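You operate a simulated robot arm through the tools that you are given. There is no shell and no other tool. Be economical: measure what you need, move in short steps, check, and stop when the job is done.

The job below is to be done with a simulated two-armed robot. You get a single attempt, and the scene is never put back.

## Task
Put the bottle labelled "coolant" from the top of the steel table on the upper wooden shelf of the tall rack and the bottle labelled "soap" on the case stand. Put the blue spool on the shelf of the blue stand. Put the tin labelled "lacquer" from the top of the steel table on top of the belt box. Fetch the box that says "lamps" from the top of the cabinet and set it on the top sheet beside the numbered holes. Open the cloths door. The order is free. Set down upright: bottle, tin, box.

The check looks at the end state, three seconds after you hand in, the way a careful person would. Anything else that was tipped, shoved, dropped, spilled or broken makes it a failure. Flat cloth is picked up by pressing the open fingertips on it (5 to 10 N) and closing them slowly along it; thin cloth reads only 2 to 8 mm in the jaws.

## Robot
Two 7-joint arms with fingered hands on one trunk, on a base that drives. Base frame: it is fixed to the floor where the robot stands at the start and does not move with it; the origin is under the middle of the robot, x ahead of it, y to its left, z up; the surface under the hand at the start is at about z = 850. Lengths are in mm, angles in degrees, forces in N, time in s.
The left shoulder is at the start at [70, 142, 1139], the right one opposite. With the tool pointing down near the work surface each hand reaches from about 420 to 800 mm from the robot's upright axis, wherever it stands, measured 20 degrees to its own side. Places, roughly: belt box [500, 500, 1000]; blue spool (9x9x7 cm) [600, 100, 900]; case stand [-1400, -100, 600]; cloths door [-7600, 7200, 400]; fuse box, lamp box [0, 3500, 1250]; green tin, orange tin, yellow tin [500, 500, 1000]; grey bottle, purple bottle, teal bottle [500, 250, 1000]; shelf of the blue stand [-700, -200, 300]; top sheet beside the numbered holes (18x80 cm) [-2200, 2820, 1160]; upper wooden shelf of the tall rack [-2000, 1400, 1200]. Payload 3.6 kg a hand.
Tool frame (each hand has its own): the origin (TCP) lies between the finger pads and is the grasp point; the fingertips stand 25 mm ahead of it; z points along the fingers, y is the line along which they close. The gripper opens to 88 mm. The gripper's body begins 29 mm behind the TCP. The gripper is a hand of 5 fingers: y runs from the thumb to the fingers, the wrist lies at [-13, -97, -162] in the tool frame, and closing takes about 1.5 s.
Orientation is that of the tool frame in the base frame, as a unit quaternion [x, y, z, w]. With the fingers straight down and the wrist toward the robot, the tool's x, y and z point along [0, 1, 0], [1, 0, 0] and [0, 0, -1] of the base frame.

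## Interface
- The arms move only by the tool jog_arm. It takes "left_increments", "right_increments" or both (then of equal length, played together; a hand with none holds still); each is one flat list of numbers, 6 for each row, row after row: the shift along the base's x, y, z in mm, then the turn, a rotation vector about the base's x, y, z in rad. In form: [tx, ty, tz, wx, wy, wz, tx, ty, tz, wx, wy, wz, ...]. A call has 1 to 12 rows; each row is the pose to reach, as a shift and turn from the pose commanded when the call began. "left_jaw" and "right_jaw" are, for a hand that has rows, the finger opening in mm, from 0 to 88, set as the call begins (left out, the last holds). A row lasts 0.2 s, in which the tool goes at most 50 mm and 8.6 degrees; a call with a longer step from one row to the next is refused whole, and so is a gripper value outside its range. A pose out of reach is approached as far as the arm can. The call stops where the force on the tool passes 40 N (or 10 N more than at its start, if that is more) or the arm is blocked; 0.2 s more then pass. Each finger travels about 72 mm/s and halts on what it meets, pressing with about 23 N; the grip force reading is that of the motor and also rises with nothing between the fingers. The clock runs only during rows and for 0.2 s after the last one: add rows that repeat a pose to give the fingers time. It gives the time, the measured TCP pose, the force on the tool (base axes), the opening and the grip force at its end, in the units of the frame above (readings bear some noise), with the torque about the TCP (base axes, N m) and any sound that the robot's microphone picked up.
- Cameras (640 x 400 px; columns grow to the right, rows downward): "scene" is now at [105.5, -5.1, 1324.5]; the picture's right is [-0.07, -1.00, 0.00], its down [-0.93, 0.06, -0.36] and it looks along [0.36, -0.03, -0.93] (base axes); focal length 214 px, centre (320, 200). "left" rides on the left gripper at [-59, -79, -105] in its tool frame; the picture's right is [-0.73, -0.32, 0.61], its down [0.62, -0.68, 0.38] and it looks along [0.29, 0.66, 0.70] (tool axes); focal length 234 px, centre (320, 200). "right" rides on the right gripper at [59, -79, -105] in its tool frame; the picture's right is [-0.73, 0.32, -0.61], its down [-0.62, -0.68, 0.38] and it looks along [-0.29, 0.66, 0.70] (tool axes); focal length 234 px, centre (320, 200). There is no depth. A picture from a camera that has moved, and an enlarged one, comes with that camera's place and axes in the base frame and with its lens.
- capture(camera): a new picture of that camera. No time passes.
- lift_body(by): slides the trunk up (or, below 0, down) by that many mm; the arms and the scene camera ride with it, the base frame stays. It gives what a move gives, with no picture.
- drive_base(legs): drives the robot by 1 to 6 legs, each [ahead, left, turn to the left] in mm, mm and degrees, along the robot's own axes; the way and the turn of a leg run together, so that a leg with both is an arc; at most 1500 mm and 180 degrees a leg. The arms and the cameras ride along, it lands a little off, and it stops where it bumps. It gives what a move gives.
- curl_fingers(index, middle, ring, little, thumb_bend, thumb_turn, hand): sets how far each is bent, from 0 (flat) to 100 (curled in); at 30 the hand is open as for a grip, at 70 the pads meet at the TCP. One left out holds its place. A second passes; each finger stops where it meets its share of the squeeze, and holds until it gets a number again. A gripper value or a shape takes the hand back. It gives what a move gives, with no picture; readings hold the bend of each and the force on index, middle, ring, little, thumb and palm. thumb_turn goes from beside the hand (0) to across from the fingers (100), as for a grip.
- set_grasp(shape, hand): the hand has 5 fingers and takes this shape, open, in about a second: jaw (thumb against the fingers, like two jaws); tri (thumb and two fingers); tip (a fingertip pinch); poke (one finger out to press); point (the index stretched); flat (the hand flat); cup (the hand cupped); fist (a fist). The gripper value then closes the fingers along that shape, each until it touches; the sizes above hold for jaw. It gives what a move gives, with no picture.
- turn_head(pan, tilt): turns the head with the scene camera to pan (to the left, within 86 degrees either way) and tilt (down, from -29 to 69), counted from straight ahead of the robot. It gives what a move gives.
- zoom(camera, box): a new picture of the part [left, top, right, bottom] of that camera's present view, enlarged. No time passes.
- finish_job(): hands the job in; it is judged then, once.

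Work in short steps. Places have to be worked out from the pictures, the camera data and where the tool is seen: move nearer, look again, correct. Check each grasp and each placing, and mend what went wrong. You have 175 turns and 140 pictures in all, those below and enlarged ones among them. Open the grippers and draw the arms clear of the work before you hand the job in, unless the task says otherwise; then end with one line.

The tools are called after "Emit:" as a command line: name --argument value ..., lists and objects as JSON in quotes. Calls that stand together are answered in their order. jog_arm: Moves the arms, as the interface text tells. Its arguments: {"type":"object","properties":{"left_increments":{"type":"array","items":{"type":"number"}},"left_jaw":{"type":"number"},"right_increments":{"type":"array","items":{"type":"number"}},"right_jaw":{"type":"number"}},"required":[]} The other tools are called the same way: lift_body (by) slides the trunk up or down; set_grasp (shape, hand) gives the hand a shape; curl_fingers (index, middle, ring, little, thumb_bend, thumb_turn, hand) moves the fingers one by one; drive_base (legs) drives the base; turn_head (pan, tilt) turns the head that bears the scene camera; capture (camera) takes a picture; zoom (camera, box) takes an enlarged picture of a part of a camera's view; finish_job () hands the job in.

At the start:

```text
time_s: 0.0
left_tcp_pos: [384.4, 445.0, 1223.2]
left_orientation: [0.707, 0.707, 0.001, 0.0]
left_contact_force: [-0.2, -0.7, -0.6]
left_ft_torque: [0.0, -0.01, 0.02]
left_grip_width: 87.5
left_finger_force: 0.0
left_shape: jaw
left_bend: [30.0, 30.0, 30.0, 30.0, 30.0, 98.0]
left_finger forces: [0.0, 0.1, 0.1, 0.0, 0.0, 0.0]
right_tcp_pos: [443.7, 61.1, 1196.5]
right_orientation: [0.707, 0.707, 0.0, 0.0]
right_contact_force: [0.4, 0.0, 0.0]
right_ft_torque: [-0.01, 0.02, -0.01]
right_grip_width: 87.8
right_finger_force: 0.1
right_shape: jaw
right_bend: [30.0, 30.0, 30.0, 30.0, 30.0, 98.0]
right_finger forces: [0.0, 0.0, 0.0, 0.0, 0.1, 0.0]
trunk travel left (down, up): [-675.0, 265.0]
robot x, y, heading: [0.5, -1.3, 0.1]
head pan, tilt: [-3.9, 68.8]
```

scene: 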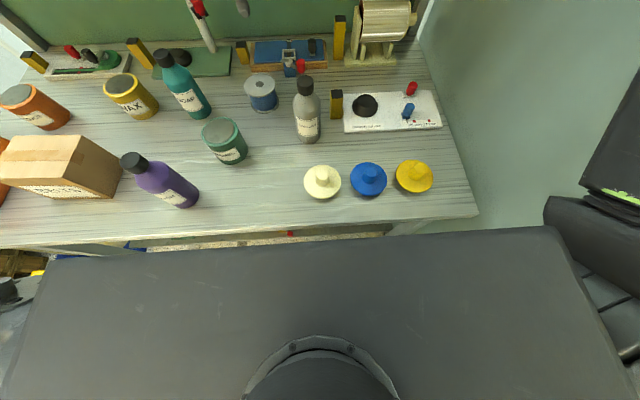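
right: 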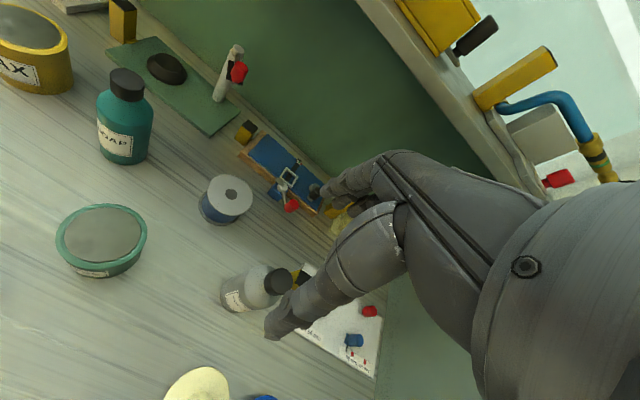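
left: 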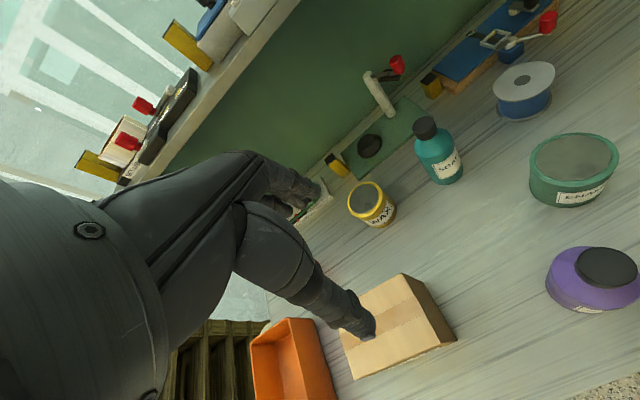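

I'll read the labels on the table first with enlarged views.

Emit:
zoom --camera "scene" --box '[0, 40, 220, 220]'

Emit:
zoom --camera "scene" --box '[190, 30, 460, 210]'

```text
2.22 times, centred on (110, 130) of scene
camera zoom: at [105.5, -5.1, 1324.5], right [-0.07, -1.0, 0.0], down [-0.93, 0.06, -0.36], along [0.36, -0.03, -0.93], focal length 477 px, centre (787, 356)
```

zoom: 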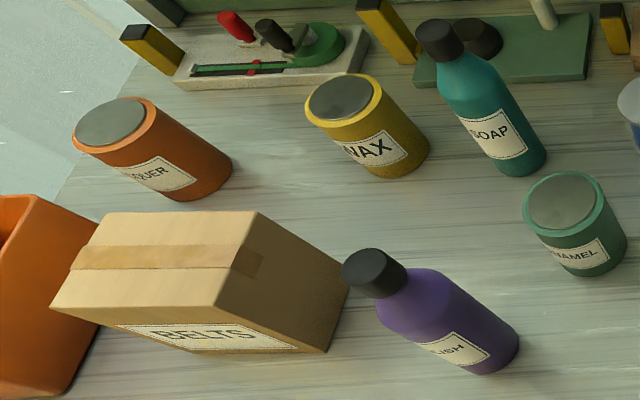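

```text
2.22 times, centred on (325, 120) of scene
camera zoom: at [105.5, -5.1, 1324.5], right [-0.07, -1.0, 0.0], down [-0.93, 0.06, -0.36], along [0.36, -0.03, -0.93], focal length 477 px, centre (309, 378)
```

zoom: 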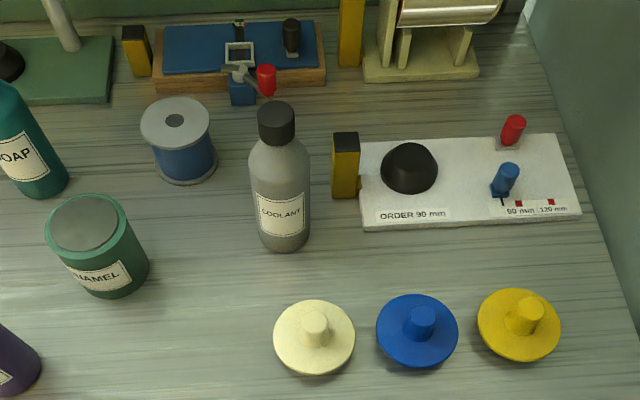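

Coolant is the grey bottle, soap the teal one and lacquer the orange tin; the table top is near z=850. The orange tin is at about (573, 690), so I drive left to bring it within the left hand's reach.

Emit:
drive_base --legs '[[0, 300, 0]]'

Emit:
turn_head --pan 30 --tilt 50

Emit:
capture --camera "scene"

```text
time_s: 2.1
left_tcp_pos: [385.3, 748.0, 1222.3]
left_orientation: [0.708, 0.706, 0.0, 0.0]
left_contact_force: [-0.7, 1.2, -0.4]
left_ft_torque: [0.0, 0.02, 0.0]
left_grip_width: 87.8
left_finger_force: 0.0
left_shape: jaw
left_bend: [30.0, 30.0, 30.0, 30.0, 30.0, 98.0]
left_finger forces: [0.1, 0.0, 0.1, 0.0, 0.0, 0.1]
right_tcp_pos: [444.5, 362.7, 1195.6]
right_orientation: [0.709, 0.705, 0.002, 0.0]
right_contact_force: [-0.3, 0.1, 0.2]
right_ft_torque: [0.02, -0.02, 0.0]
right_grip_width: 87.5
right_finger_force: 0.1
right_shape: jaw
right_bend: [30.0, 30.0, 30.0, 30.0, 30.0, 98.0]
right_finger forces: [0.1, 0.0, 0.0, 0.1, 0.1, 0.0]
trunk travel left (down, up): [-675.0, 265.0]
robot x, y, heading: [0.9, 306.3, -0.2]
head pan, tilt: [-3.9, 68.8]
```

```text
time_s: 3.1
left_tcp_pos: [386.2, 749.0, 1223.6]
left_orientation: [0.708, 0.706, 0.0, 0.001]
left_contact_force: [-1.1, -0.5, 0.5]
left_ft_torque: [-0.01, 0.03, 0.0]
left_grip_width: 87.5
left_finger_force: 0.1
left_shape: jaw
left_bend: [30.0, 30.0, 30.0, 30.0, 30.0, 98.0]
left_finger forces: [0.1, 0.0, 0.0, 0.0, 0.1, 0.0]
right_tcp_pos: [445.7, 363.8, 1195.3]
right_orientation: [0.709, 0.706, 0.001, 0.0]
right_contact_force: [-0.8, 0.0, -0.1]
right_ft_torque: [-0.01, -0.01, -0.01]
right_grip_width: 87.6
right_finger_force: 0.1
right_shape: jaw
right_bend: [30.0, 30.0, 30.0, 30.0, 30.0, 98.0]
right_finger forces: [0.0, 0.0, 0.1, 0.1, 0.0, 0.1]
trunk travel left (down, up): [-675.0, 265.0]
robot x, y, heading: [1.1, 309.6, -0.2]
head pan, tilt: [30.0, 50.0]
```

```text
134 pictures are left
camera scene: at [116.9, 341.6, 1346.4], right [0.5, -0.87, 0.0], down [-0.67, -0.38, -0.64], along [0.56, 0.32, -0.77], focal length 214 px, centre (320, 200)
```

scene: 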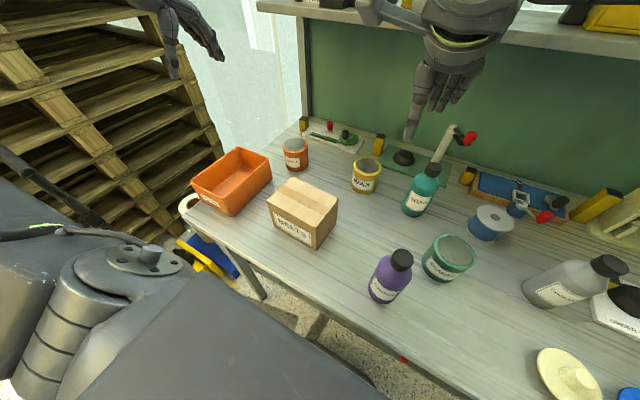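

Emit:
zoom --camera "scene" --box '[250, 120, 410, 220]'

Emit:
capture --camera "left"

```text
4.00 times, centred on (330, 170) of scene
camera zoom: at [116.9, 341.6, 1346.4], right [0.5, -0.87, 0.0], down [-0.67, -0.38, -0.64], along [0.56, 0.32, -0.77], focal length 858 px, centre (280, 320)
```

zoom: 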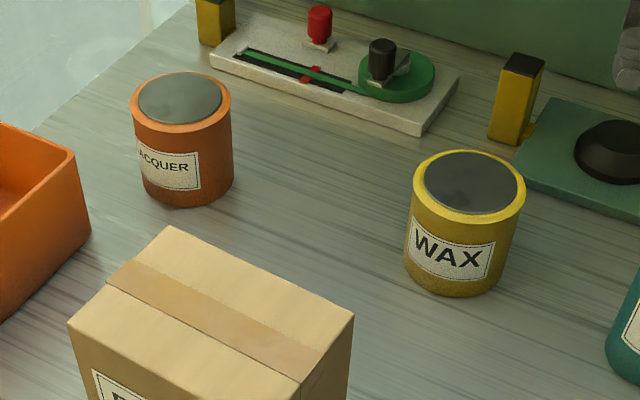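

```text
132 pictures are left
camera left: at [306.0, 689.9, 1328.6], right [-0.33, -0.72, -0.61], down [-0.68, 0.63, -0.38], along [0.66, 0.29, -0.7], focal length 234 px, centre (320, 200)
```

left: 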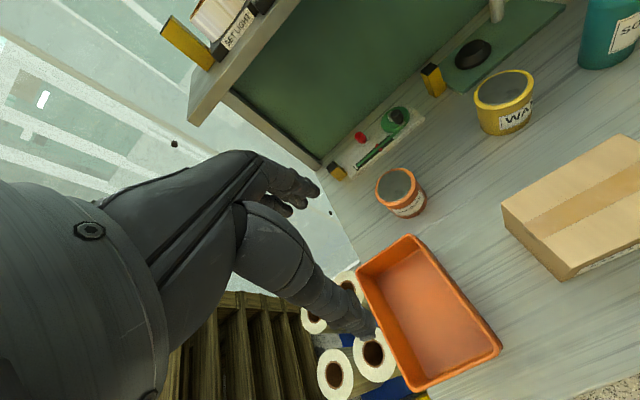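

The tin is centred at about (576, 696), its top near z 934, about 80 mm wide. I bring the open left hand above it and look.

Emit:
jog_arm --left_increments '[32, -9, -25, 0, 0, 0, 64, -18, -50, 0, 0, 0, 95, -27, -75, 0, 0, 0, 127, -36, -100, 0, 0, 0, 159, -45, -125, 0, 0, 0, 190, -53, -150, 0, 0, 0, 190, -53, -190, 0, 0, 0, 190, -53, -190, 0, 0, 0]' --left_jaw 88

Emit:
capture --camera "left"

Emit:
capture --camera "scene"

```text
time_s: 4.9
left_tcp_pos: [575.9, 694.2, 1035.0]
left_orientation: [0.709, 0.706, -0.001, 0.0]
left_contact_force: [-0.5, -0.6, 0.2]
left_ft_torque: [0.01, -0.05, -0.01]
left_grip_width: 87.8
left_finger_force: 0.0
left_shape: jaw
left_bend: [30.0, 30.0, 30.0, 30.0, 30.0, 98.0]
left_finger forces: [0.1, 0.1, 0.1, 0.0, 0.0, 0.1]
right_tcp_pos: [444.4, 363.7, 1195.4]
right_orientation: [0.709, 0.705, 0.001, -0.001]
right_contact_force: [-0.1, -0.7, 0.5]
right_ft_torque: [0.0, 0.03, 0.0]
right_grip_width: 87.5
right_finger_force: 0.1
right_shape: jaw
right_bend: [30.0, 30.0, 30.0, 30.0, 30.0, 98.0]
right_finger forces: [0.1, 0.0, 0.0, 0.0, 0.0, 0.0]
trunk travel left (down, up): [-675.0, 265.0]
robot x, y, heading: [-0.8, 304.8, -0.4]
head pan, tilt: [30.0, 50.0]
```

```text
131 pictures are left
camera left: at [495.6, 635.2, 1139.7], right [-0.33, -0.72, -0.61], down [-0.68, 0.63, -0.38], along [0.66, 0.29, -0.7], focal length 234 px, centre (320, 200)
```

left: 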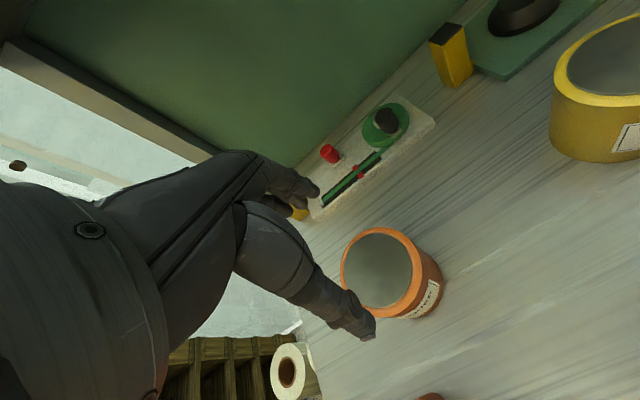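

```text
130 pictures are left
camera scene: at [116.7, 341.7, 1346.5], right [0.5, -0.87, 0.0], down [-0.66, -0.38, -0.64], along [0.56, 0.32, -0.77], focal length 214 px, centre (320, 200)
```

scene: 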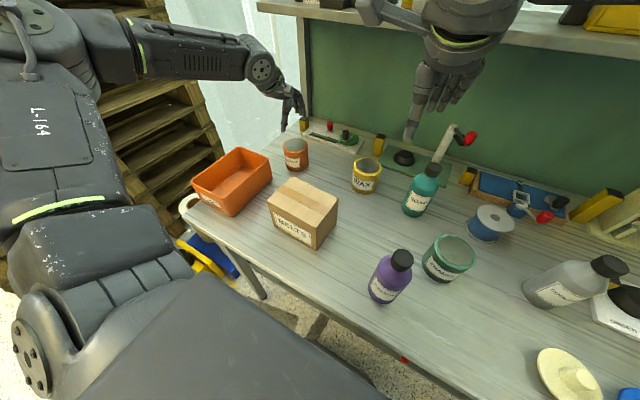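

Emit:
zoom --camera "left" --box '[300, 210, 460, 330]'

```text
3.33 times, centred on (380, 270) of left
camera zoom: at [495.6, 635.2, 1139.7], right [-0.33, -0.72, -0.61], down [-0.68, 0.63, -0.38], along [0.66, 0.29, -0.7], focal length 781 px, centre (120, -33)
```

zoom: 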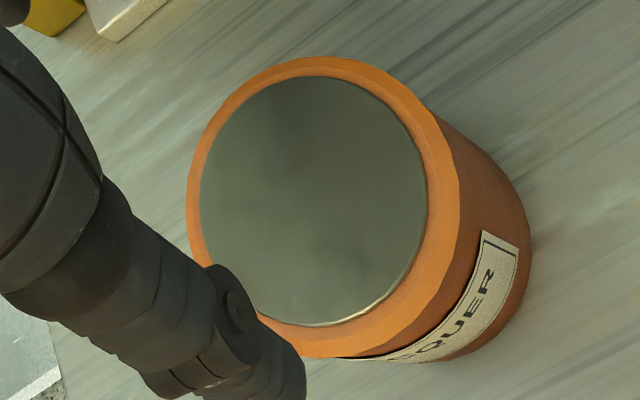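

The tin top lies about 2 mm ahead and 6 mm left of the tool axis. Clearance is only a few mm, so I open the fingers wider than the jaw and then descend.

Emit:
curl_fingers --hand "left" --index 18 --middle 18 --ring 18 --little 18 --thumb_bend 18

Emit:
jog_arm --left_increments '[2, 5, -20, 0, 0, 0, 2, 5, -50, 0, 0, 0, 2, 5, -75, 0, 0, 0, 2, 5, -95, 0, 0, 0, 2, 5, -110, 0, 0, 0, 2, 5, -120, 0, 0, 0]'

Emit:
capture --camera "left"

```text
time_s: 5.9
left_tcp_pos: [574.3, 693.3, 1033.7]
left_orientation: [0.709, 0.705, 0.0, 0.0]
left_contact_force: [-0.4, 0.1, -0.2]
left_ft_torque: [-0.02, -0.02, -0.02]
left_grip_width: 107.1
left_finger_force: 0.0
left_shape: fingers
left_bend: [18.0, 18.0, 18.0, 18.0, 18.0, 98.0]
left_finger forces: [0.0, 0.1, 0.0, 0.0, 0.1, 0.1]
right_tcp_pos: [444.4, 364.7, 1195.1]
right_orientation: [0.71, 0.705, 0.002, 0.0]
right_contact_force: [-0.2, 0.6, -0.6]
right_ft_torque: [0.01, 0.0, 0.0]
right_grip_width: 88.0
right_finger_force: 0.1
right_shape: jaw
right_bend: [30.0, 30.0, 30.0, 30.0, 30.0, 98.0]
right_finger forces: [0.1, 0.0, 0.1, 0.0, 0.1, 0.0]
trunk travel left (down, up): [-675.0, 265.0]
robot x, y, heading: [-4.2, 300.9, -0.6]
head pan, tilt: [30.0, 50.0]
```

```text
time_s: 7.3
left_tcp_pos: [575.2, 698.8, 915.8]
left_orientation: [0.708, 0.706, 0.001, 0.001]
left_contact_force: [1.3, 1.8, 8.1]
left_ft_torque: [-0.06, -0.16, 0.08]
left_grip_width: 111.2
left_finger_force: 3.9
left_shape: fingers
left_bend: [16.0, 18.0, 18.0, 18.0, 17.0, 98.0]
left_finger forces: [5.7, 0.0, 0.0, 0.1, 1.7, 0.0]
right_tcp_pos: [442.8, 363.0, 1196.8]
right_orientation: [0.708, 0.706, 0.001, -0.001]
right_contact_force: [0.2, -0.1, -0.4]
right_ft_torque: [0.0, -0.01, 0.0]
right_grip_width: 87.7
right_finger_force: 0.0
right_shape: jaw
right_bend: [30.0, 30.0, 30.0, 30.0, 30.0, 98.0]
right_finger forces: [0.1, 0.1, 0.1, 0.0, 0.0, 0.1]
trunk travel left (down, up): [-675.0, 265.0]
robot x, y, heading: [-0.4, 309.8, -0.1]
head pan, tilt: [30.0, 50.0]
```

```text
128 pictures are left
camera left: at [495.6, 641.1, 1020.0], right [-0.32, -0.72, -0.61], down [-0.68, 0.63, -0.39], along [0.66, 0.29, -0.69], focal length 234 px, centre (320, 200)
```

left: 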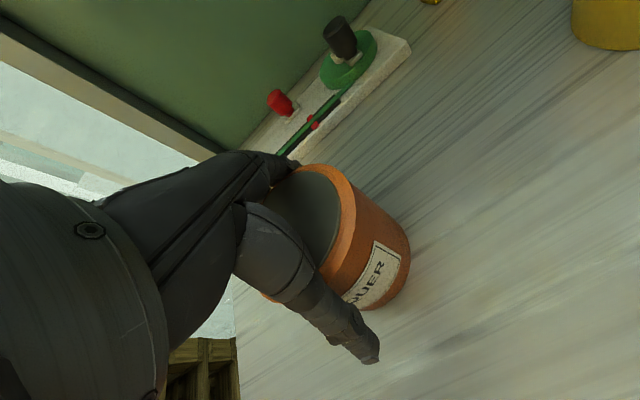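

Light contact on index and thumb, the tin is between the fingers. I close the hand here.

Emit:
jog_arm --left_increments '[0, 0, 0, 0, 0, 0, 0, 0, 0, 0, 0, 0, 0, 0, 0, 0, 0, 0, 0, 0, 0, 0, 0, 0, 0, 0, 0, 0, 0, 0, 0, 0, 0, 0, 0, 0, 0, 0, 0, 0, 0, 0]' --left_jaw 60

Emit:
capture --camera "left"

```text
time_s: 8.9
left_tcp_pos: [574.8, 698.8, 916.0]
left_orientation: [0.709, 0.706, 0.001, 0.0]
left_contact_force: [0.9, 0.8, 20.6]
left_ft_torque: [-0.06, -1.06, -0.03]
left_grip_width: 66.3
left_finger_force: 23.8
left_shape: jaw
left_bend: [18.0, 31.0, 32.0, 45.0, 53.0, 98.0]
left_finger forces: [41.4, 10.7, 2.8, 0.4, 47.8, 0.0]
right_tcp_pos: [441.7, 362.6, 1196.2]
right_orientation: [0.709, 0.705, 0.003, 0.0]
right_contact_force: [0.1, 0.8, -0.9]
right_ft_torque: [-0.03, 0.02, -0.03]
right_grip_width: 87.8
right_finger_force: 0.1
right_shape: jaw
right_bend: [30.0, 30.0, 30.0, 30.0, 30.0, 98.0]
right_finger forces: [0.1, 0.0, 0.0, 0.1, 0.0, 0.1]
trunk travel left (down, up): [-675.0, 265.0]
robot x, y, heading: [4.2, 303.6, -0.1]
head pan, tilt: [30.0, 50.0]
```

```text
127 pictures are left
camera left: at [494.2, 640.2, 1020.5], right [-0.32, -0.72, -0.61], down [-0.68, 0.63, -0.38], along [0.66, 0.29, -0.69], focal length 234 px, centre (320, 200)
```

left: 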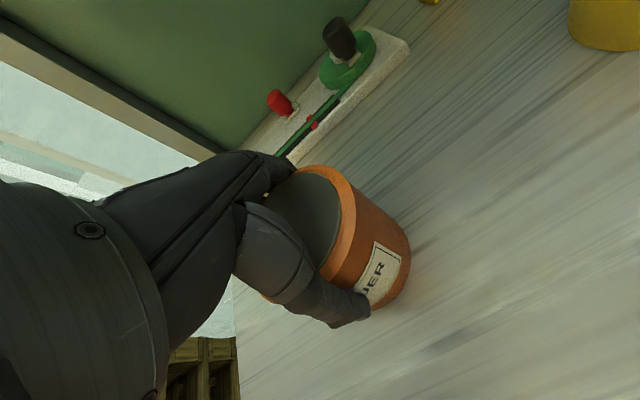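

Emit:
zoom --camera "scene" --box '[240, 90, 360, 190]'

Emit:
zoom --camera "left" --box '[230, 130, 430, 330]'

```text
4.00 times, centred on (300, 140) of scene
camera zoom: at [113.7, 339.8, 1346.9], right [0.5, -0.87, 0.0], down [-0.66, -0.38, -0.65], along [0.56, 0.32, -0.76], focal length 858 px, centre (400, 440)
```

zoom: 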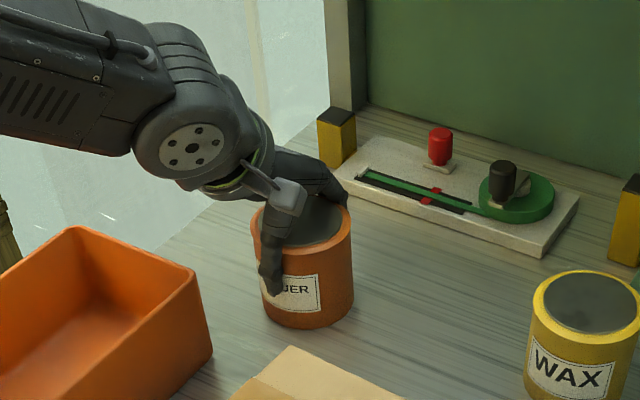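

```text
2.00 times, centred on (330, 230) of left
camera zoom: at [494.2, 640.2, 1020.5], right [-0.32, -0.72, -0.61], down [-0.68, 0.63, -0.38], along [0.66, 0.29, -0.69], focal length 468 px, centre (300, 140)
```

zoom: 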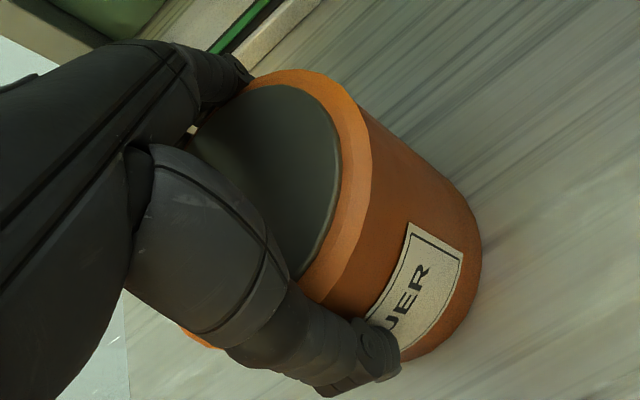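

The index seems caught on the rim since the hand sits too near; I open, lift, shift ahead about 12 mm and come down again.

Emit:
curl_fingers --hand "left" --index 14 --middle 14 --ring 14 --little 14 --thumb_bend 18

Emit:
jog_arm --left_increments '[0, 0, 20, 0, 0, 0, 0, 0, 50, 0, 0, 0, 14, 0, 60, 0, 0, 0, 14, 0, 60, 0, 0, 0]'

Emit:
zoom --camera "scene" --box '[240, 90, 360, 190]'

Emit:
capture --camera "left"

```text
time_s: 9.9
left_tcp_pos: [576.3, 699.9, 912.8]
left_orientation: [0.708, 0.706, 0.0, 0.0]
left_contact_force: [-1.6, -1.3, 2.9]
left_ft_torque: [0.0, -0.01, 0.0]
left_grip_width: 114.5
left_finger_force: 2.6
left_shape: fingers
left_bend: [13.0, 14.0, 14.0, 14.0, 17.0, 100.0]
left_finger forces: [1.6, 0.1, 0.1, 0.0, 3.8, 0.0]
right_tcp_pos: [444.5, 363.6, 1195.8]
right_orientation: [0.709, 0.705, 0.002, 0.0]
right_contact_force: [0.7, 0.1, -0.7]
right_ft_torque: [0.01, 0.0, 0.02]
right_grip_width: 87.9
right_finger_force: 0.0
right_shape: jaw
right_bend: [30.0, 30.0, 30.0, 30.0, 30.0, 98.0]
right_finger forces: [0.1, 0.1, 0.0, 0.0, 0.0, 0.0]
trunk travel left (down, up): [-675.0, 265.0]
robot x, y, heading: [-0.7, 304.6, -0.2]
head pan, tilt: [30.0, 50.0]
```

```text
time_s: 10.9
left_tcp_pos: [590.6, 700.5, 972.7]
left_orientation: [0.709, 0.705, 0.0, 0.001]
left_contact_force: [0.2, -0.1, -0.3]
left_ft_torque: [-0.02, 0.03, 0.0]
left_grip_width: 111.5
left_finger_force: 0.1
left_shape: fingers
left_bend: [14.0, 14.0, 14.0, 14.0, 18.0, 100.0]
left_finger forces: [0.1, 0.0, 0.0, 0.0, 0.0, 0.2]
right_tcp_pos: [445.2, 364.9, 1195.6]
right_orientation: [0.708, 0.706, 0.001, 0.0]
right_contact_force: [0.3, 0.2, -0.4]
right_ft_torque: [0.0, 0.03, 0.0]
right_grip_width: 87.7
right_finger_force: 0.0
right_shape: jaw
right_bend: [30.0, 30.0, 30.0, 30.0, 30.0, 98.0]
right_finger forces: [0.0, 0.1, 0.0, 0.1, 0.1, 0.1]
trunk travel left (down, up): [-675.0, 265.0]
robot x, y, heading: [-0.6, 306.6, -0.3]
head pan, tilt: [30.0, 50.0]
```

```text
4.00 times, centred on (300, 140) of scene
camera zoom: at [116.6, 342.3, 1346.5], right [0.5, -0.87, 0.0], down [-0.66, -0.38, -0.64], along [0.56, 0.32, -0.77], focal length 858 px, centre (400, 440)
```

zoom: 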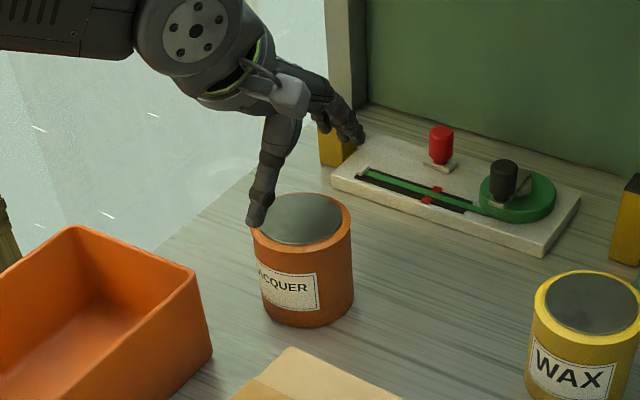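

```text
123 pictures are left
camera left: at [510.4, 643.0, 1078.9], right [-0.32, -0.73, -0.61], down [-0.68, 0.63, -0.38], along [0.66, 0.29, -0.7], focal length 234 px, centre (320, 200)
```

left: 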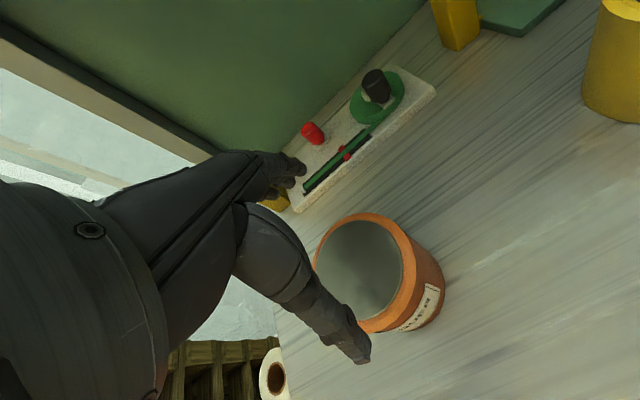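

The tin hasn't moved (576, 696). I suspect the finger root bore on the rim, so I grip less deep this time, with TCP at z≈932.

Emit:
jog_arm --left_increments '[-8, -4, -15, 0, 0, 0, -8, -4, -30, 0, 0, 0, -8, -4, -41, 0, 0, 0, -8, -4, -41, 0, 0, 0]'

Emit:
jog_arm --left_increments '[0, 0, 0, 0, 0, 0, 0, 0, 0, 0, 0, 0, 0, 0, 0, 0, 0, 0, 0, 0, 0, 0, 0, 0, 0, 0, 0, 0, 0, 0, 0, 0, 0, 0, 0, 0, 0, 0, 0, 0, 0, 0]' --left_jaw 60

Emit:
zoom --camera "scene" --box '[240, 90, 360, 190]'

```text
time_s: 11.9
left_tcp_pos: [582.3, 698.3, 931.5]
left_orientation: [0.708, 0.706, 0.0, 0.0]
left_contact_force: [-0.3, -0.2, 0.9]
left_ft_torque: [-0.03, 0.03, -0.02]
left_grip_width: 112.2
left_finger_force: 0.3
left_shape: fingers
left_bend: [14.0, 14.0, 14.0, 14.0, 17.0, 100.0]
left_finger forces: [0.0, 0.0, 0.0, 0.0, 0.7, 0.0]
right_tcp_pos: [445.9, 363.7, 1195.7]
right_orientation: [0.708, 0.706, 0.002, 0.0]
right_contact_force: [0.1, -0.7, 0.7]
right_ft_torque: [-0.02, 0.04, -0.02]
right_grip_width: 87.7
right_finger_force: 0.1
right_shape: jaw
right_bend: [30.0, 30.0, 30.0, 30.0, 30.0, 98.0]
right_finger forces: [0.0, 0.0, 0.1, 0.0, 0.0, 0.0]
trunk travel left (down, up): [-675.0, 265.0]
robot x, y, heading: [0.1, 305.5, -0.4]
head pan, tilt: [30.0, 50.0]
```

```text
time_s: 13.5
left_tcp_pos: [581.0, 698.0, 932.0]
left_orientation: [0.708, 0.706, 0.0, 0.0]
left_contact_force: [-2.0, 1.0, 2.4]
left_ft_torque: [0.04, 0.05, -0.02]
left_grip_width: 68.9
left_finger_force: 23.2
left_shape: jaw
left_bend: [25.0, 33.0, 33.0, 36.0, 49.0, 99.0]
left_finger forces: [18.3, 6.7, 2.5, 0.0, 29.8, 0.1]
right_tcp_pos: [443.8, 364.0, 1195.9]
right_orientation: [0.71, 0.705, 0.001, 0.0]
right_contact_force: [0.2, 0.2, 1.6]
right_ft_torque: [0.0, 0.0, -0.02]
right_grip_width: 87.6
right_finger_force: 0.1
right_shape: jaw
right_bend: [30.0, 30.0, 30.0, 30.0, 30.0, 98.0]
right_finger forces: [0.1, 0.1, 0.0, 0.0, 0.0, 0.0]
trunk travel left (down, up): [-675.0, 265.0]
robot x, y, heading: [0.2, 310.0, -0.1]
head pan, tilt: [30.0, 50.0]
```

```text
4.00 times, centred on (300, 140) of scene
camera zoom: at [116.2, 341.9, 1346.5], right [0.5, -0.87, 0.0], down [-0.66, -0.38, -0.64], along [0.56, 0.32, -0.77], focal length 858 px, centre (400, 440)
```

zoom: 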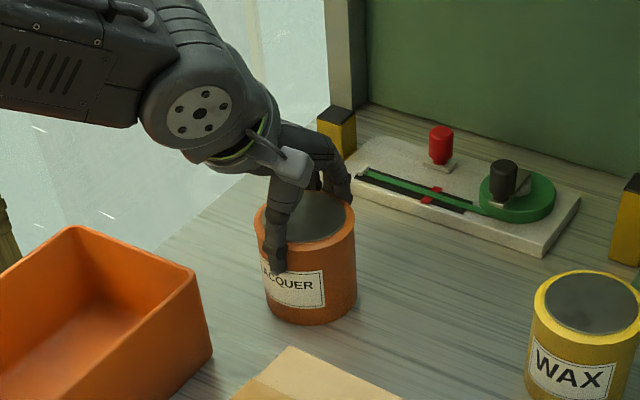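

Balanced grip now. Lift 170 mm and verify.

Emit:
jog_arm --left_increments '[0, 0, 15, 0, 0, 0, 0, 0, 45, 0, 0, 0, 0, 0, 85, 0, 0, 0, 0, 0, 125, 0, 0, 0, 0, 0, 170, 0, 0, 0, 0, 0, 170, 0, 0, 0]'

Emit:
capture --camera "scene"

```text
time_s: 14.9
left_tcp_pos: [586.1, 697.3, 1098.2]
left_orientation: [0.709, 0.705, -0.001, 0.0]
left_contact_force: [0.2, 0.5, -4.7]
left_ft_torque: [-0.01, 0.01, -0.02]
left_grip_width: 68.8
left_finger_force: 23.1
left_shape: jaw
left_bend: [25.0, 33.0, 33.0, 36.0, 50.0, 99.0]
left_finger forces: [18.3, 7.3, 2.8, 0.1, 28.3, 0.0]
right_tcp_pos: [445.3, 365.5, 1195.1]
right_orientation: [0.709, 0.705, 0.0, -0.001]
right_contact_force: [-0.4, -1.2, -0.5]
right_ft_torque: [-0.02, 0.01, -0.04]
right_grip_width: 87.7
right_finger_force: 0.0
right_shape: jaw
right_bend: [30.0, 30.0, 30.0, 30.0, 30.0, 98.0]
right_finger forces: [0.0, 0.0, 0.0, 0.0, 0.1, 0.0]
trunk travel left (down, up): [-675.0, 265.0]
robot x, y, heading: [-4.6, 307.7, -0.2]
head pan, tilt: [30.0, 50.0]
```

```text
121 pictures are left
camera scene: at [118.2, 343.1, 1346.3], right [0.5, -0.87, 0.0], down [-0.67, -0.38, -0.64], along [0.56, 0.32, -0.77], focal length 214 px, centre (320, 200)
```

scene: 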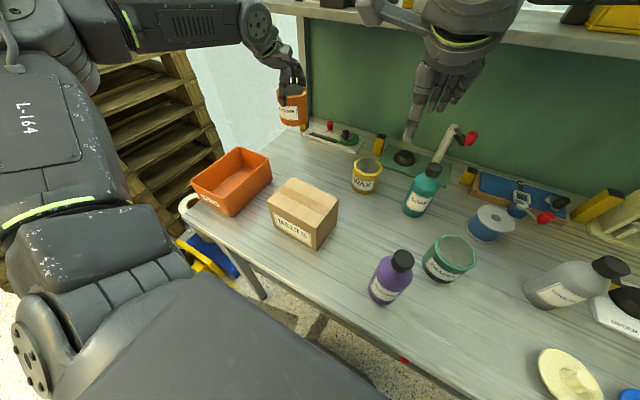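

Tin is held well clear. Moving it over the centre of the belt box (≈381, 540, top z≈958).

Emit:
jog_arm --left_increments '[-33, -26, 0, 0, 0, 0, -66, -52, 0, 0, 0, 0, -99, -78, 0, 0, 0, 0, -132, -104, 0, 0, 0, 0, -165, -130, 0, 0, 0, 0, -198, -156, 0, 0, 0, 0, -198, -156, -25, 0, 0, 0, -198, -156, -40, 0, 0, 0, -198, -156, -40, 0, 0, 0]'

Emit:
capture --camera "scene"

Emit:
capture --camera "left"

```text
time_s: 16.9
left_tcp_pos: [388.0, 539.9, 1063.7]
left_orientation: [0.709, 0.706, -0.001, -0.001]
left_contact_force: [-0.2, 0.4, -4.3]
left_ft_torque: [-0.01, 0.04, -0.01]
left_grip_width: 68.5
left_finger_force: 23.1
left_shape: jaw
left_bend: [25.0, 33.0, 33.0, 36.0, 50.0, 98.0]
left_finger forces: [18.1, 7.1, 2.8, 0.0, 28.0, 0.1]
left hand out of reach, approached as far as the arm can: row 8, 9
right_tcp_pos: [444.6, 365.3, 1194.2]
right_orientation: [0.709, 0.706, 0.001, 0.0]
right_contact_force: [0.3, -0.3, 0.0]
right_ft_torque: [0.0, 0.04, -0.01]
right_grip_width: 87.6
right_finger_force: 0.1
right_shape: jaw
right_bend: [30.0, 30.0, 30.0, 30.0, 30.0, 98.0]
right_finger forces: [0.0, 0.1, 0.0, 0.0, 0.0, 0.0]
trunk travel left (down, up): [-675.0, 265.0]
robot x, y, heading: [0.6, 304.1, -0.2]
head pan, tilt: [30.0, 50.0]
```

```text
120 pictures are left
camera scene: at [116.7, 342.0, 1346.5], right [0.5, -0.87, 0.0], down [-0.66, -0.38, -0.64], along [0.56, 0.32, -0.77], focal length 214 px, centre (320, 200)
```

scene: 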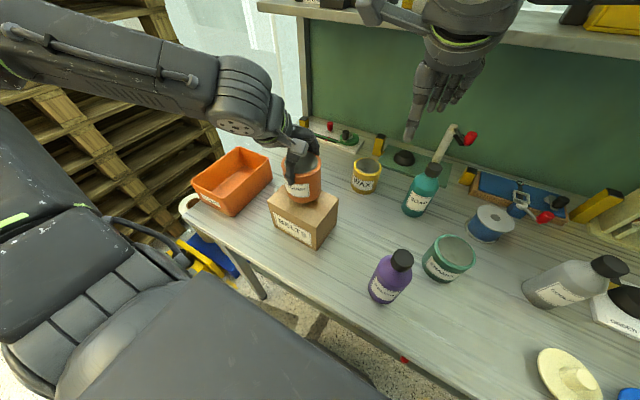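

```text
119 pictures are left
camera left: at [309.6, 483.1, 1169.8], right [-0.33, -0.72, -0.61], down [-0.68, 0.63, -0.38], along [0.66, 0.29, -0.7], focal length 234 px, centre (320, 200)
```

left: 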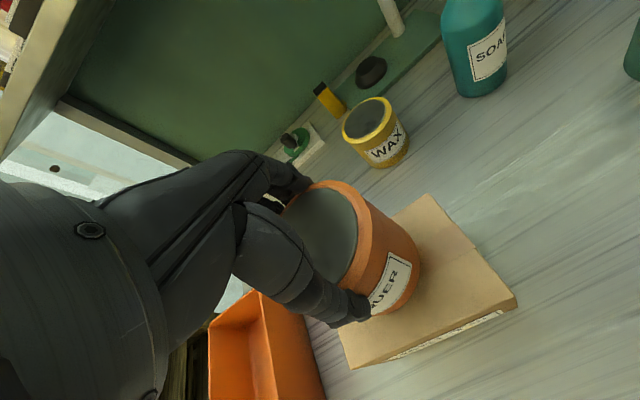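

Too close for the arm at that height; I back the base 100 mm and return the hand ahead by as much.

Emit:
drive_base --legs '[[-100, 0, 0]]'

Emit:
jog_arm --left_increments '[45, 0, 0, 0, 0, 0, 95, 0, 0, 0, 0, 0, 95, 0, 0, 0, 0, 0]'

Emit:
capture --camera "scene"

Emit:
capture --camera "left"

```text
time_s: 18.0
left_tcp_pos: [292.1, 542.6, 1063.1]
left_orientation: [0.709, 0.705, -0.002, -0.002]
left_contact_force: [-0.7, -0.7, -4.9]
left_ft_torque: [-0.01, -0.01, -0.01]
left_grip_width: 68.9
left_finger_force: 23.0
left_shape: jaw
left_bend: [25.0, 33.0, 33.0, 36.0, 50.0, 98.0]
left_finger forces: [18.1, 7.0, 2.8, 0.0, 28.1, 0.1]
right_tcp_pos: [347.4, 366.1, 1196.0]
right_orientation: [0.709, 0.705, 0.002, -0.001]
right_contact_force: [0.3, -0.8, -0.4]
right_ft_torque: [-0.01, 0.01, 0.02]
right_grip_width: 87.5
right_finger_force: 0.0
right_shape: jaw
right_bend: [30.0, 30.0, 30.0, 30.0, 30.0, 98.0]
right_finger forces: [0.1, 0.1, 0.0, 0.1, 0.0, 0.0]
trunk travel left (down, up): [-675.0, 265.0]
robot x, y, heading: [-97.5, 302.6, -0.2]
head pan, tilt: [30.0, 50.0]
```

```text
time_s: 18.8
left_tcp_pos: [385.2, 543.0, 1065.1]
left_orientation: [0.709, 0.705, -0.001, 0.0]
left_contact_force: [0.7, -0.3, -4.9]
left_ft_torque: [-0.01, -0.01, 0.02]
left_grip_width: 68.6
left_finger_force: 23.5
left_shape: jaw
left_bend: [25.0, 33.0, 33.0, 36.0, 50.0, 98.0]
left_finger forces: [18.0, 7.5, 3.0, 0.1, 28.4, 0.1]
right_tcp_pos: [345.0, 365.9, 1195.3]
right_orientation: [0.708, 0.706, 0.001, 0.0]
right_contact_force: [0.2, -0.6, 1.3]
right_ft_torque: [0.0, 0.0, -0.01]
right_grip_width: 87.5
right_finger_force: 0.0
right_shape: jaw
right_bend: [30.0, 30.0, 30.0, 30.0, 30.0, 98.0]
right_finger forces: [0.0, 0.0, 0.0, 0.1, 0.0, 0.0]
trunk travel left (down, up): [-675.0, 265.0]
robot x, y, heading: [-95.8, 306.7, -0.1]
head pan, tilt: [30.0, 50.0]
```

```text
118 pictures are left
camera scene: at [17.2, 343.3, 1346.6], right [0.5, -0.87, 0.0], down [-0.66, -0.38, -0.64], along [0.56, 0.32, -0.77], focal length 214 px, centre (320, 200)
```

scene: 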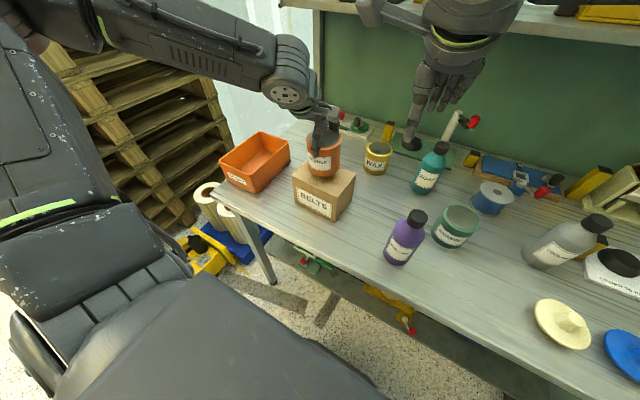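

```text
117 pictures are left
camera left: at [305.5, 485.5, 1170.4], right [-0.33, -0.73, -0.61], down [-0.68, 0.63, -0.38], along [0.66, 0.29, -0.7], focal length 234 px, centre (320, 200)
```

left: 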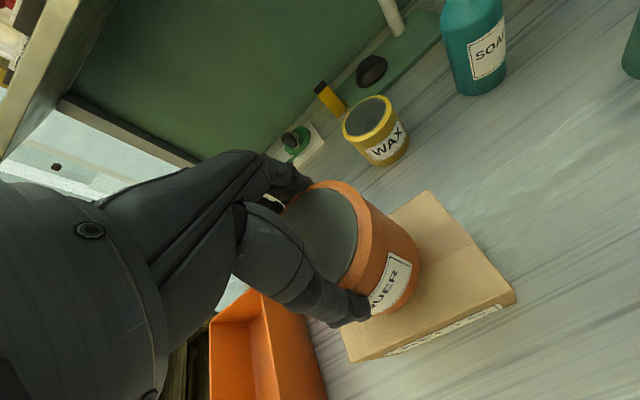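

Tin appears centred over the box. Lowering gently until contact.

Emit:
jog_arm --left_increments '[0, 0, -8, 0, 0, 0, 0, 0, -14, 0, 0, 0, 0, 0, -19, 0, 0, 0, 0, 0, -23, 0, 0, 0, 0, 0, -26, 0, 0, 0]'

Emit:
zoom --camera "scene" --box '[260, 90, 400, 230]'

```text
time_s: 20.0
left_tcp_pos: [385.3, 540.6, 1040.8]
left_orientation: [0.708, 0.706, 0.002, 0.001]
left_contact_force: [3.9, 1.3, 22.5]
left_ft_torque: [0.08, 0.06, 0.0]
left_grip_width: 68.3
left_finger_force: 23.2
left_shape: jaw
left_bend: [24.0, 32.0, 32.0, 36.0, 51.0, 99.0]
left_finger forces: [19.1, 8.0, 3.6, 0.1, 27.9, 0.1]
right_tcp_pos: [344.6, 363.7, 1195.9]
right_orientation: [0.708, 0.706, 0.002, -0.001]
right_contact_force: [-0.3, -0.3, 1.2]
right_ft_torque: [0.0, -0.03, -0.04]
right_grip_width: 87.4
right_finger_force: 0.1
right_shape: jaw
right_bend: [30.0, 30.0, 30.0, 30.0, 30.0, 98.0]
right_finger forces: [0.0, 0.0, 0.0, 0.0, 0.0, 0.1]
trunk travel left (down, up): [-675.0, 265.0]
robot x, y, heading: [-99.3, 304.5, -0.1]
head pan, tilt: [30.0, 50.0]
```

```text
2.86 times, centred on (330, 160) of scene
camera zoom: at [16.9, 341.1, 1347.2], right [0.5, -0.87, 0.0], down [-0.66, -0.38, -0.64], along [0.56, 0.32, -0.76], focal length 613 px, centre (291, 314)
```

zoom: 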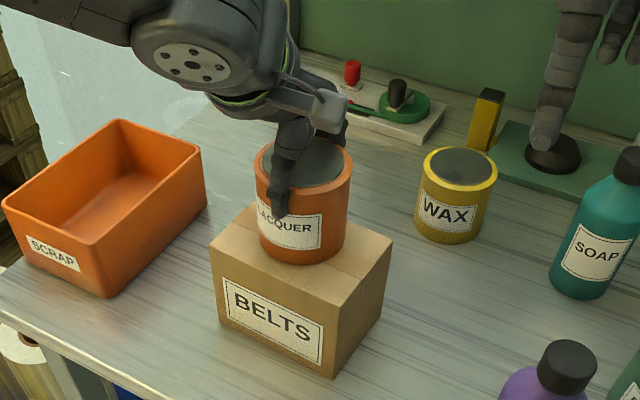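

The tin rests on the box (22 N). I ease 2 mm up, open wide and withdraw upward.

Emit:
jog_arm --left_increments '[0, 0, 2, 0, 0, 0]'

Emit:
curl_fingers --hand "left" --index 14 --middle 14 --ring 14 --little 14 --thumb_bend 16

Emit:
jog_arm --left_increments '[0, 0, 15, 0, 0, 0, 0, 0, 40, 0, 0, 0, 0, 0, 80, 0, 0, 0, 0, 0, 120, 0, 0, 0, 0, 0, 160, 0, 0, 0]'

Emit:
zoom --camera "scene" --box '[260, 90, 400, 230]'

```text
time_s: 20.4
left_tcp_pos: [385.4, 540.4, 1041.5]
left_orientation: [0.707, 0.707, 0.0, 0.0]
left_contact_force: [3.3, 0.7, 18.6]
left_ft_torque: [0.07, -0.03, 0.02]
left_grip_width: 68.3
left_finger_force: 22.6
left_shape: jaw
left_bend: [24.0, 32.0, 32.0, 36.0, 51.0, 99.0]
left_finger forces: [18.9, 8.1, 3.5, 0.1, 27.6, 0.1]
right_tcp_pos: [344.3, 364.7, 1195.0]
right_orientation: [0.708, 0.706, 0.002, -0.001]
right_contact_force: [-0.5, 0.1, -0.1]
right_ft_torque: [0.0, 0.01, 0.03]
right_grip_width: 87.7
right_finger_force: 0.2
right_shape: jaw
right_bend: [30.0, 30.0, 30.0, 30.0, 30.0, 98.0]
right_finger forces: [0.1, 0.0, 0.1, 0.1, 0.0, 0.1]
trunk travel left (down, up): [-675.0, 265.0]
robot x, y, heading: [-100.2, 307.7, 0.0]
head pan, tilt: [30.0, 50.0]
```

```text
time_s: 21.4
left_tcp_pos: [386.7, 540.5, 1039.4]
left_orientation: [0.708, 0.706, -0.002, -0.002]
left_contact_force: [-0.2, 0.0, 0.1]
left_ft_torque: [0.0, 0.0, -0.01]
left_grip_width: 112.1
left_finger_force: 0.0
left_shape: fingers
left_bend: [14.0, 14.0, 14.0, 14.0, 16.0, 100.0]
left_finger forces: [0.0, 0.0, 0.1, 0.0, 0.0, 0.0]
right_tcp_pos: [347.7, 365.0, 1194.4]
right_orientation: [0.708, 0.706, 0.001, -0.001]
right_contact_force: [-0.1, -0.6, 0.3]
right_ft_torque: [0.01, 0.0, 0.03]
right_grip_width: 87.9
right_finger_force: 0.0
right_shape: jaw
right_bend: [30.0, 30.0, 30.0, 30.0, 30.0, 98.0]
right_finger forces: [0.1, 0.0, 0.0, 0.0, 0.0, 0.0]
trunk travel left (down, up): [-675.0, 265.0]
robot x, y, heading: [-99.7, 306.1, -0.2]
head pan, tilt: [30.0, 50.0]
```

```text
time_s: 22.6
left_tcp_pos: [385.8, 541.4, 1200.5]
left_orientation: [0.708, 0.706, -0.001, 0.0]
left_contact_force: [-0.6, 0.4, -0.9]
left_ft_torque: [-0.02, -0.01, -0.03]
left_grip_width: 112.4
left_finger_force: 0.0
left_shape: fingers
left_bend: [14.0, 14.0, 14.0, 14.0, 16.0, 100.0]
left_finger forces: [0.0, 0.0, 0.0, 0.1, 0.0, 0.1]
right_tcp_pos: [346.6, 365.4, 1195.2]
right_orientation: [0.709, 0.706, 0.001, 0.0]
right_contact_force: [0.6, 0.2, 0.1]
right_ft_torque: [0.01, -0.01, 0.01]
right_grip_width: 87.7
right_finger_force: 0.0
right_shape: jaw
right_bend: [30.0, 30.0, 30.0, 30.0, 30.0, 98.0]
right_finger forces: [0.0, 0.0, 0.1, 0.1, 0.0, 0.1]
trunk travel left (down, up): [-675.0, 265.0]
robot x, y, heading: [-98.5, 305.5, -0.1]
head pan, tilt: [30.0, 50.0]
```

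```text
2.86 times, centred on (330, 160) of scene
camera zoom: at [18.4, 341.8, 1346.5], right [0.5, -0.87, 0.0], down [-0.66, -0.38, -0.64], along [0.56, 0.32, -0.77], focal length 613 px, centre (291, 314)
```

zoom: 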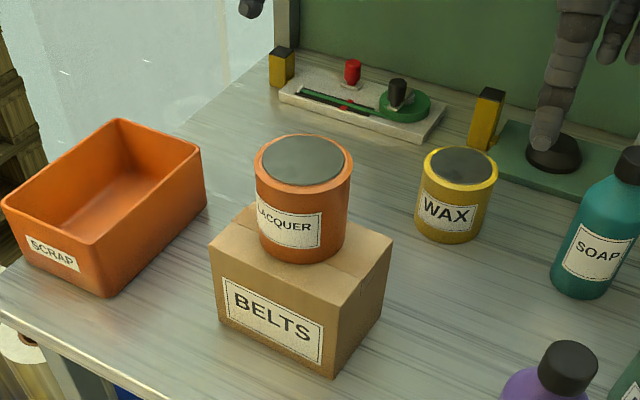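

Tin done. Before choosing grasps I want to see the destinations: back off, turn right 90° and look.

Emit:
drive_base --legs '[[-200, 0, 0], [0, 0, -90]]'

Emit:
turn_head --pan -60 --tilt 25

Emit:
capture --camera "scene"

```text
time_s: 28.1
left_tcp_pos: [-72.9, -182.5, 1199.6]
left_orientation: [1.0, -0.015, 0.0, -0.002]
left_contact_force: [-0.2, 0.7, -0.2]
left_ft_torque: [0.01, -0.03, 0.01]
left_grip_width: 112.3
left_finger_force: 0.0
left_shape: fingers
left_bend: [14.0, 14.0, 14.0, 14.0, 16.0, 100.0]
left_finger forces: [0.0, 0.0, 0.1, 0.0, 0.1, 0.0]
right_tcp_pos: [-247.8, -140.2, 1194.9]
right_orientation: [1.0, -0.015, 0.002, 0.0]
right_contact_force: [-0.4, 0.8, 0.0]
right_ft_torque: [0.01, 0.01, 0.01]
right_grip_width: 87.5
right_finger_force: 0.0
right_shape: jaw
right_bend: [30.0, 30.0, 30.0, 30.0, 30.0, 98.0]
right_finger forces: [0.1, 0.1, 0.1, 0.0, 0.0, 0.0]
trunk travel left (down, up): [-675.0, 265.0]
robot x, y, heading: [-293.2, 305.4, -91.7]
head pan, tilt: [30.0, 50.0]
```

```text
time_s: 29.7
left_tcp_pos: [-71.9, -183.1, 1199.4]
left_orientation: [1.0, -0.015, 0.0, -0.001]
left_contact_force: [-1.0, 0.0, -1.1]
left_ft_torque: [-0.02, 0.02, 0.03]
left_grip_width: 112.2
left_finger_force: 0.1
left_shape: fingers
left_bend: [14.0, 14.0, 14.0, 14.0, 16.0, 100.0]
left_finger forces: [0.1, 0.0, 0.0, 0.0, 0.0, 0.1]
right_tcp_pos: [-248.1, -140.4, 1194.8]
right_orientation: [1.0, -0.015, 0.001, 0.0]
right_contact_force: [-1.1, 0.7, 0.3]
right_ft_torque: [0.04, 0.01, 0.01]
right_grip_width: 87.9
right_finger_force: 0.1
right_shape: jaw
right_bend: [30.0, 30.0, 30.0, 30.0, 30.0, 98.0]
right_finger forces: [0.1, 0.0, 0.1, 0.1, 0.0, 0.1]
trunk travel left (down, up): [-675.0, 265.0]
robot x, y, heading: [-297.7, 304.6, -91.8]
head pan, tilt: [-60.0, 25.0]
```

```text
114 pictures are left
camera scene: at [-378.8, 210.9, 1384.0], right [-0.48, 0.88, 0.0], down [0.37, 0.2, -0.91], along [-0.8, -0.43, -0.42], focal length 214 px, centre (320, 200)
```

scene: 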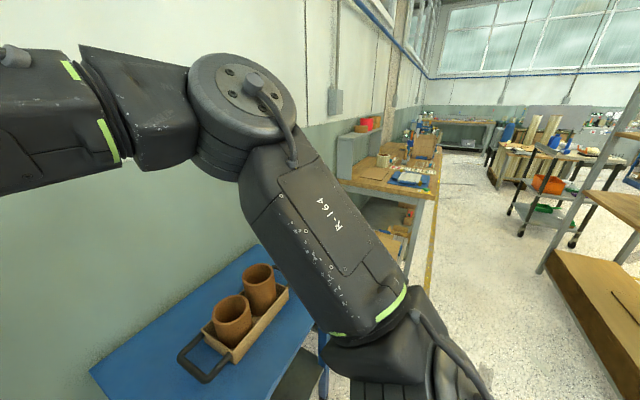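

Emit:
turn_head --pan -86 --tilt 25

Emit:
capture --camera "scene"

Emit:
turn_head --pan -45 --tilt 60

Emit:
capture --camera "scene"

```text
time_s: 30.6
left_tcp_pos: [-73.2, -182.2, 1199.4]
left_orientation: [1.0, -0.015, 0.0, 0.0]
left_contact_force: [0.4, -0.2, 0.9]
left_ft_torque: [-0.01, -0.03, 0.04]
left_grip_width: 112.2
left_finger_force: 0.0
left_shape: fingers
left_bend: [14.0, 14.0, 14.0, 14.0, 16.0, 100.0]
left_finger forces: [0.0, 0.0, 0.1, 0.0, 0.1, 0.0]
right_tcp_pos: [-247.5, -139.0, 1195.3]
right_orientation: [1.0, -0.015, 0.001, 0.0]
right_contact_force: [-0.5, -0.3, 0.7]
right_ft_torque: [0.01, 0.0, -0.03]
right_grip_width: 87.7
right_finger_force: 0.1
right_shape: jaw
right_bend: [30.0, 30.0, 30.0, 30.0, 30.0, 98.0]
right_finger forces: [0.0, 0.1, 0.0, 0.0, 0.0, 0.0]
trunk travel left (down, up): [-675.0, 265.0]
robot x, y, heading: [-293.2, 310.1, -91.6]
head pan, tilt: [-85.9, 25.0]
```

```text
113 pictures are left
camera scene: at [-389.8, 250.8, 1384.0], right [-0.04, 1.0, 0.0], down [0.42, 0.02, -0.91], along [-0.91, -0.04, -0.42], focal length 214 px, centre (320, 200)
```

scene: 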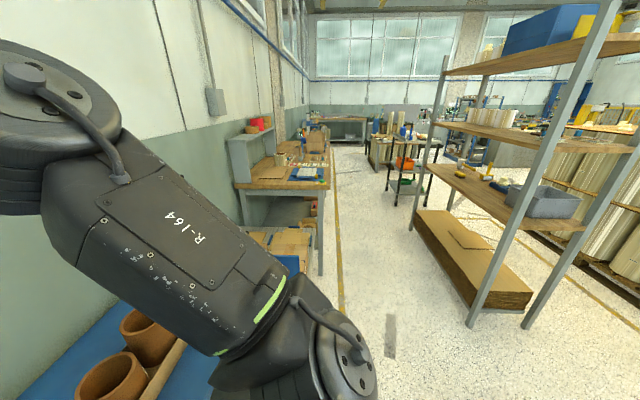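

```text
time_s: 31.7
left_tcp_pos: [-72.2, -184.0, 1199.9]
left_orientation: [1.0, -0.015, 0.0, -0.001]
left_contact_force: [0.3, 0.0, -0.5]
left_ft_torque: [0.02, 0.0, -0.01]
left_grip_width: 112.3
left_finger_force: 0.1
left_shape: fingers
left_bend: [14.0, 14.0, 14.0, 14.0, 16.0, 100.0]
left_finger forces: [0.0, 0.1, 0.0, 0.0, 0.0, 0.1]
right_tcp_pos: [-248.5, -140.8, 1196.1]
right_orientation: [1.0, -0.015, 0.001, 0.0]
right_contact_force: [0.4, -0.1, 0.2]
right_ft_torque: [-0.04, -0.03, 0.01]
right_grip_width: 87.6
right_finger_force: 0.0
right_shape: jaw
right_bend: [30.0, 30.0, 30.0, 30.0, 30.0, 98.0]
right_finger forces: [0.0, 0.0, 0.0, 0.1, 0.0, 0.0]
trunk travel left (down, up): [-675.0, 265.0]
robot x, y, heading: [-297.8, 304.6, -91.8]
head pan, tilt: [-45.0, 60.0]
```

```text
112 pictures are left
camera scene: at [-346.4, 209.0, 1334.0], right [-0.69, 0.73, 0.0], down [0.63, 0.59, -0.5], along [-0.36, -0.34, -0.87], focal length 214 px, centre (320, 200)
```

scene: 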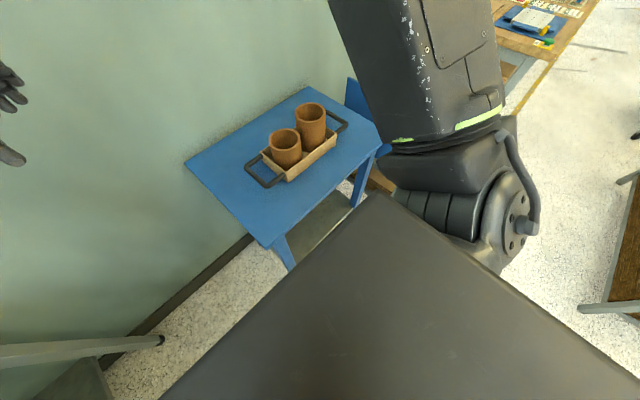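

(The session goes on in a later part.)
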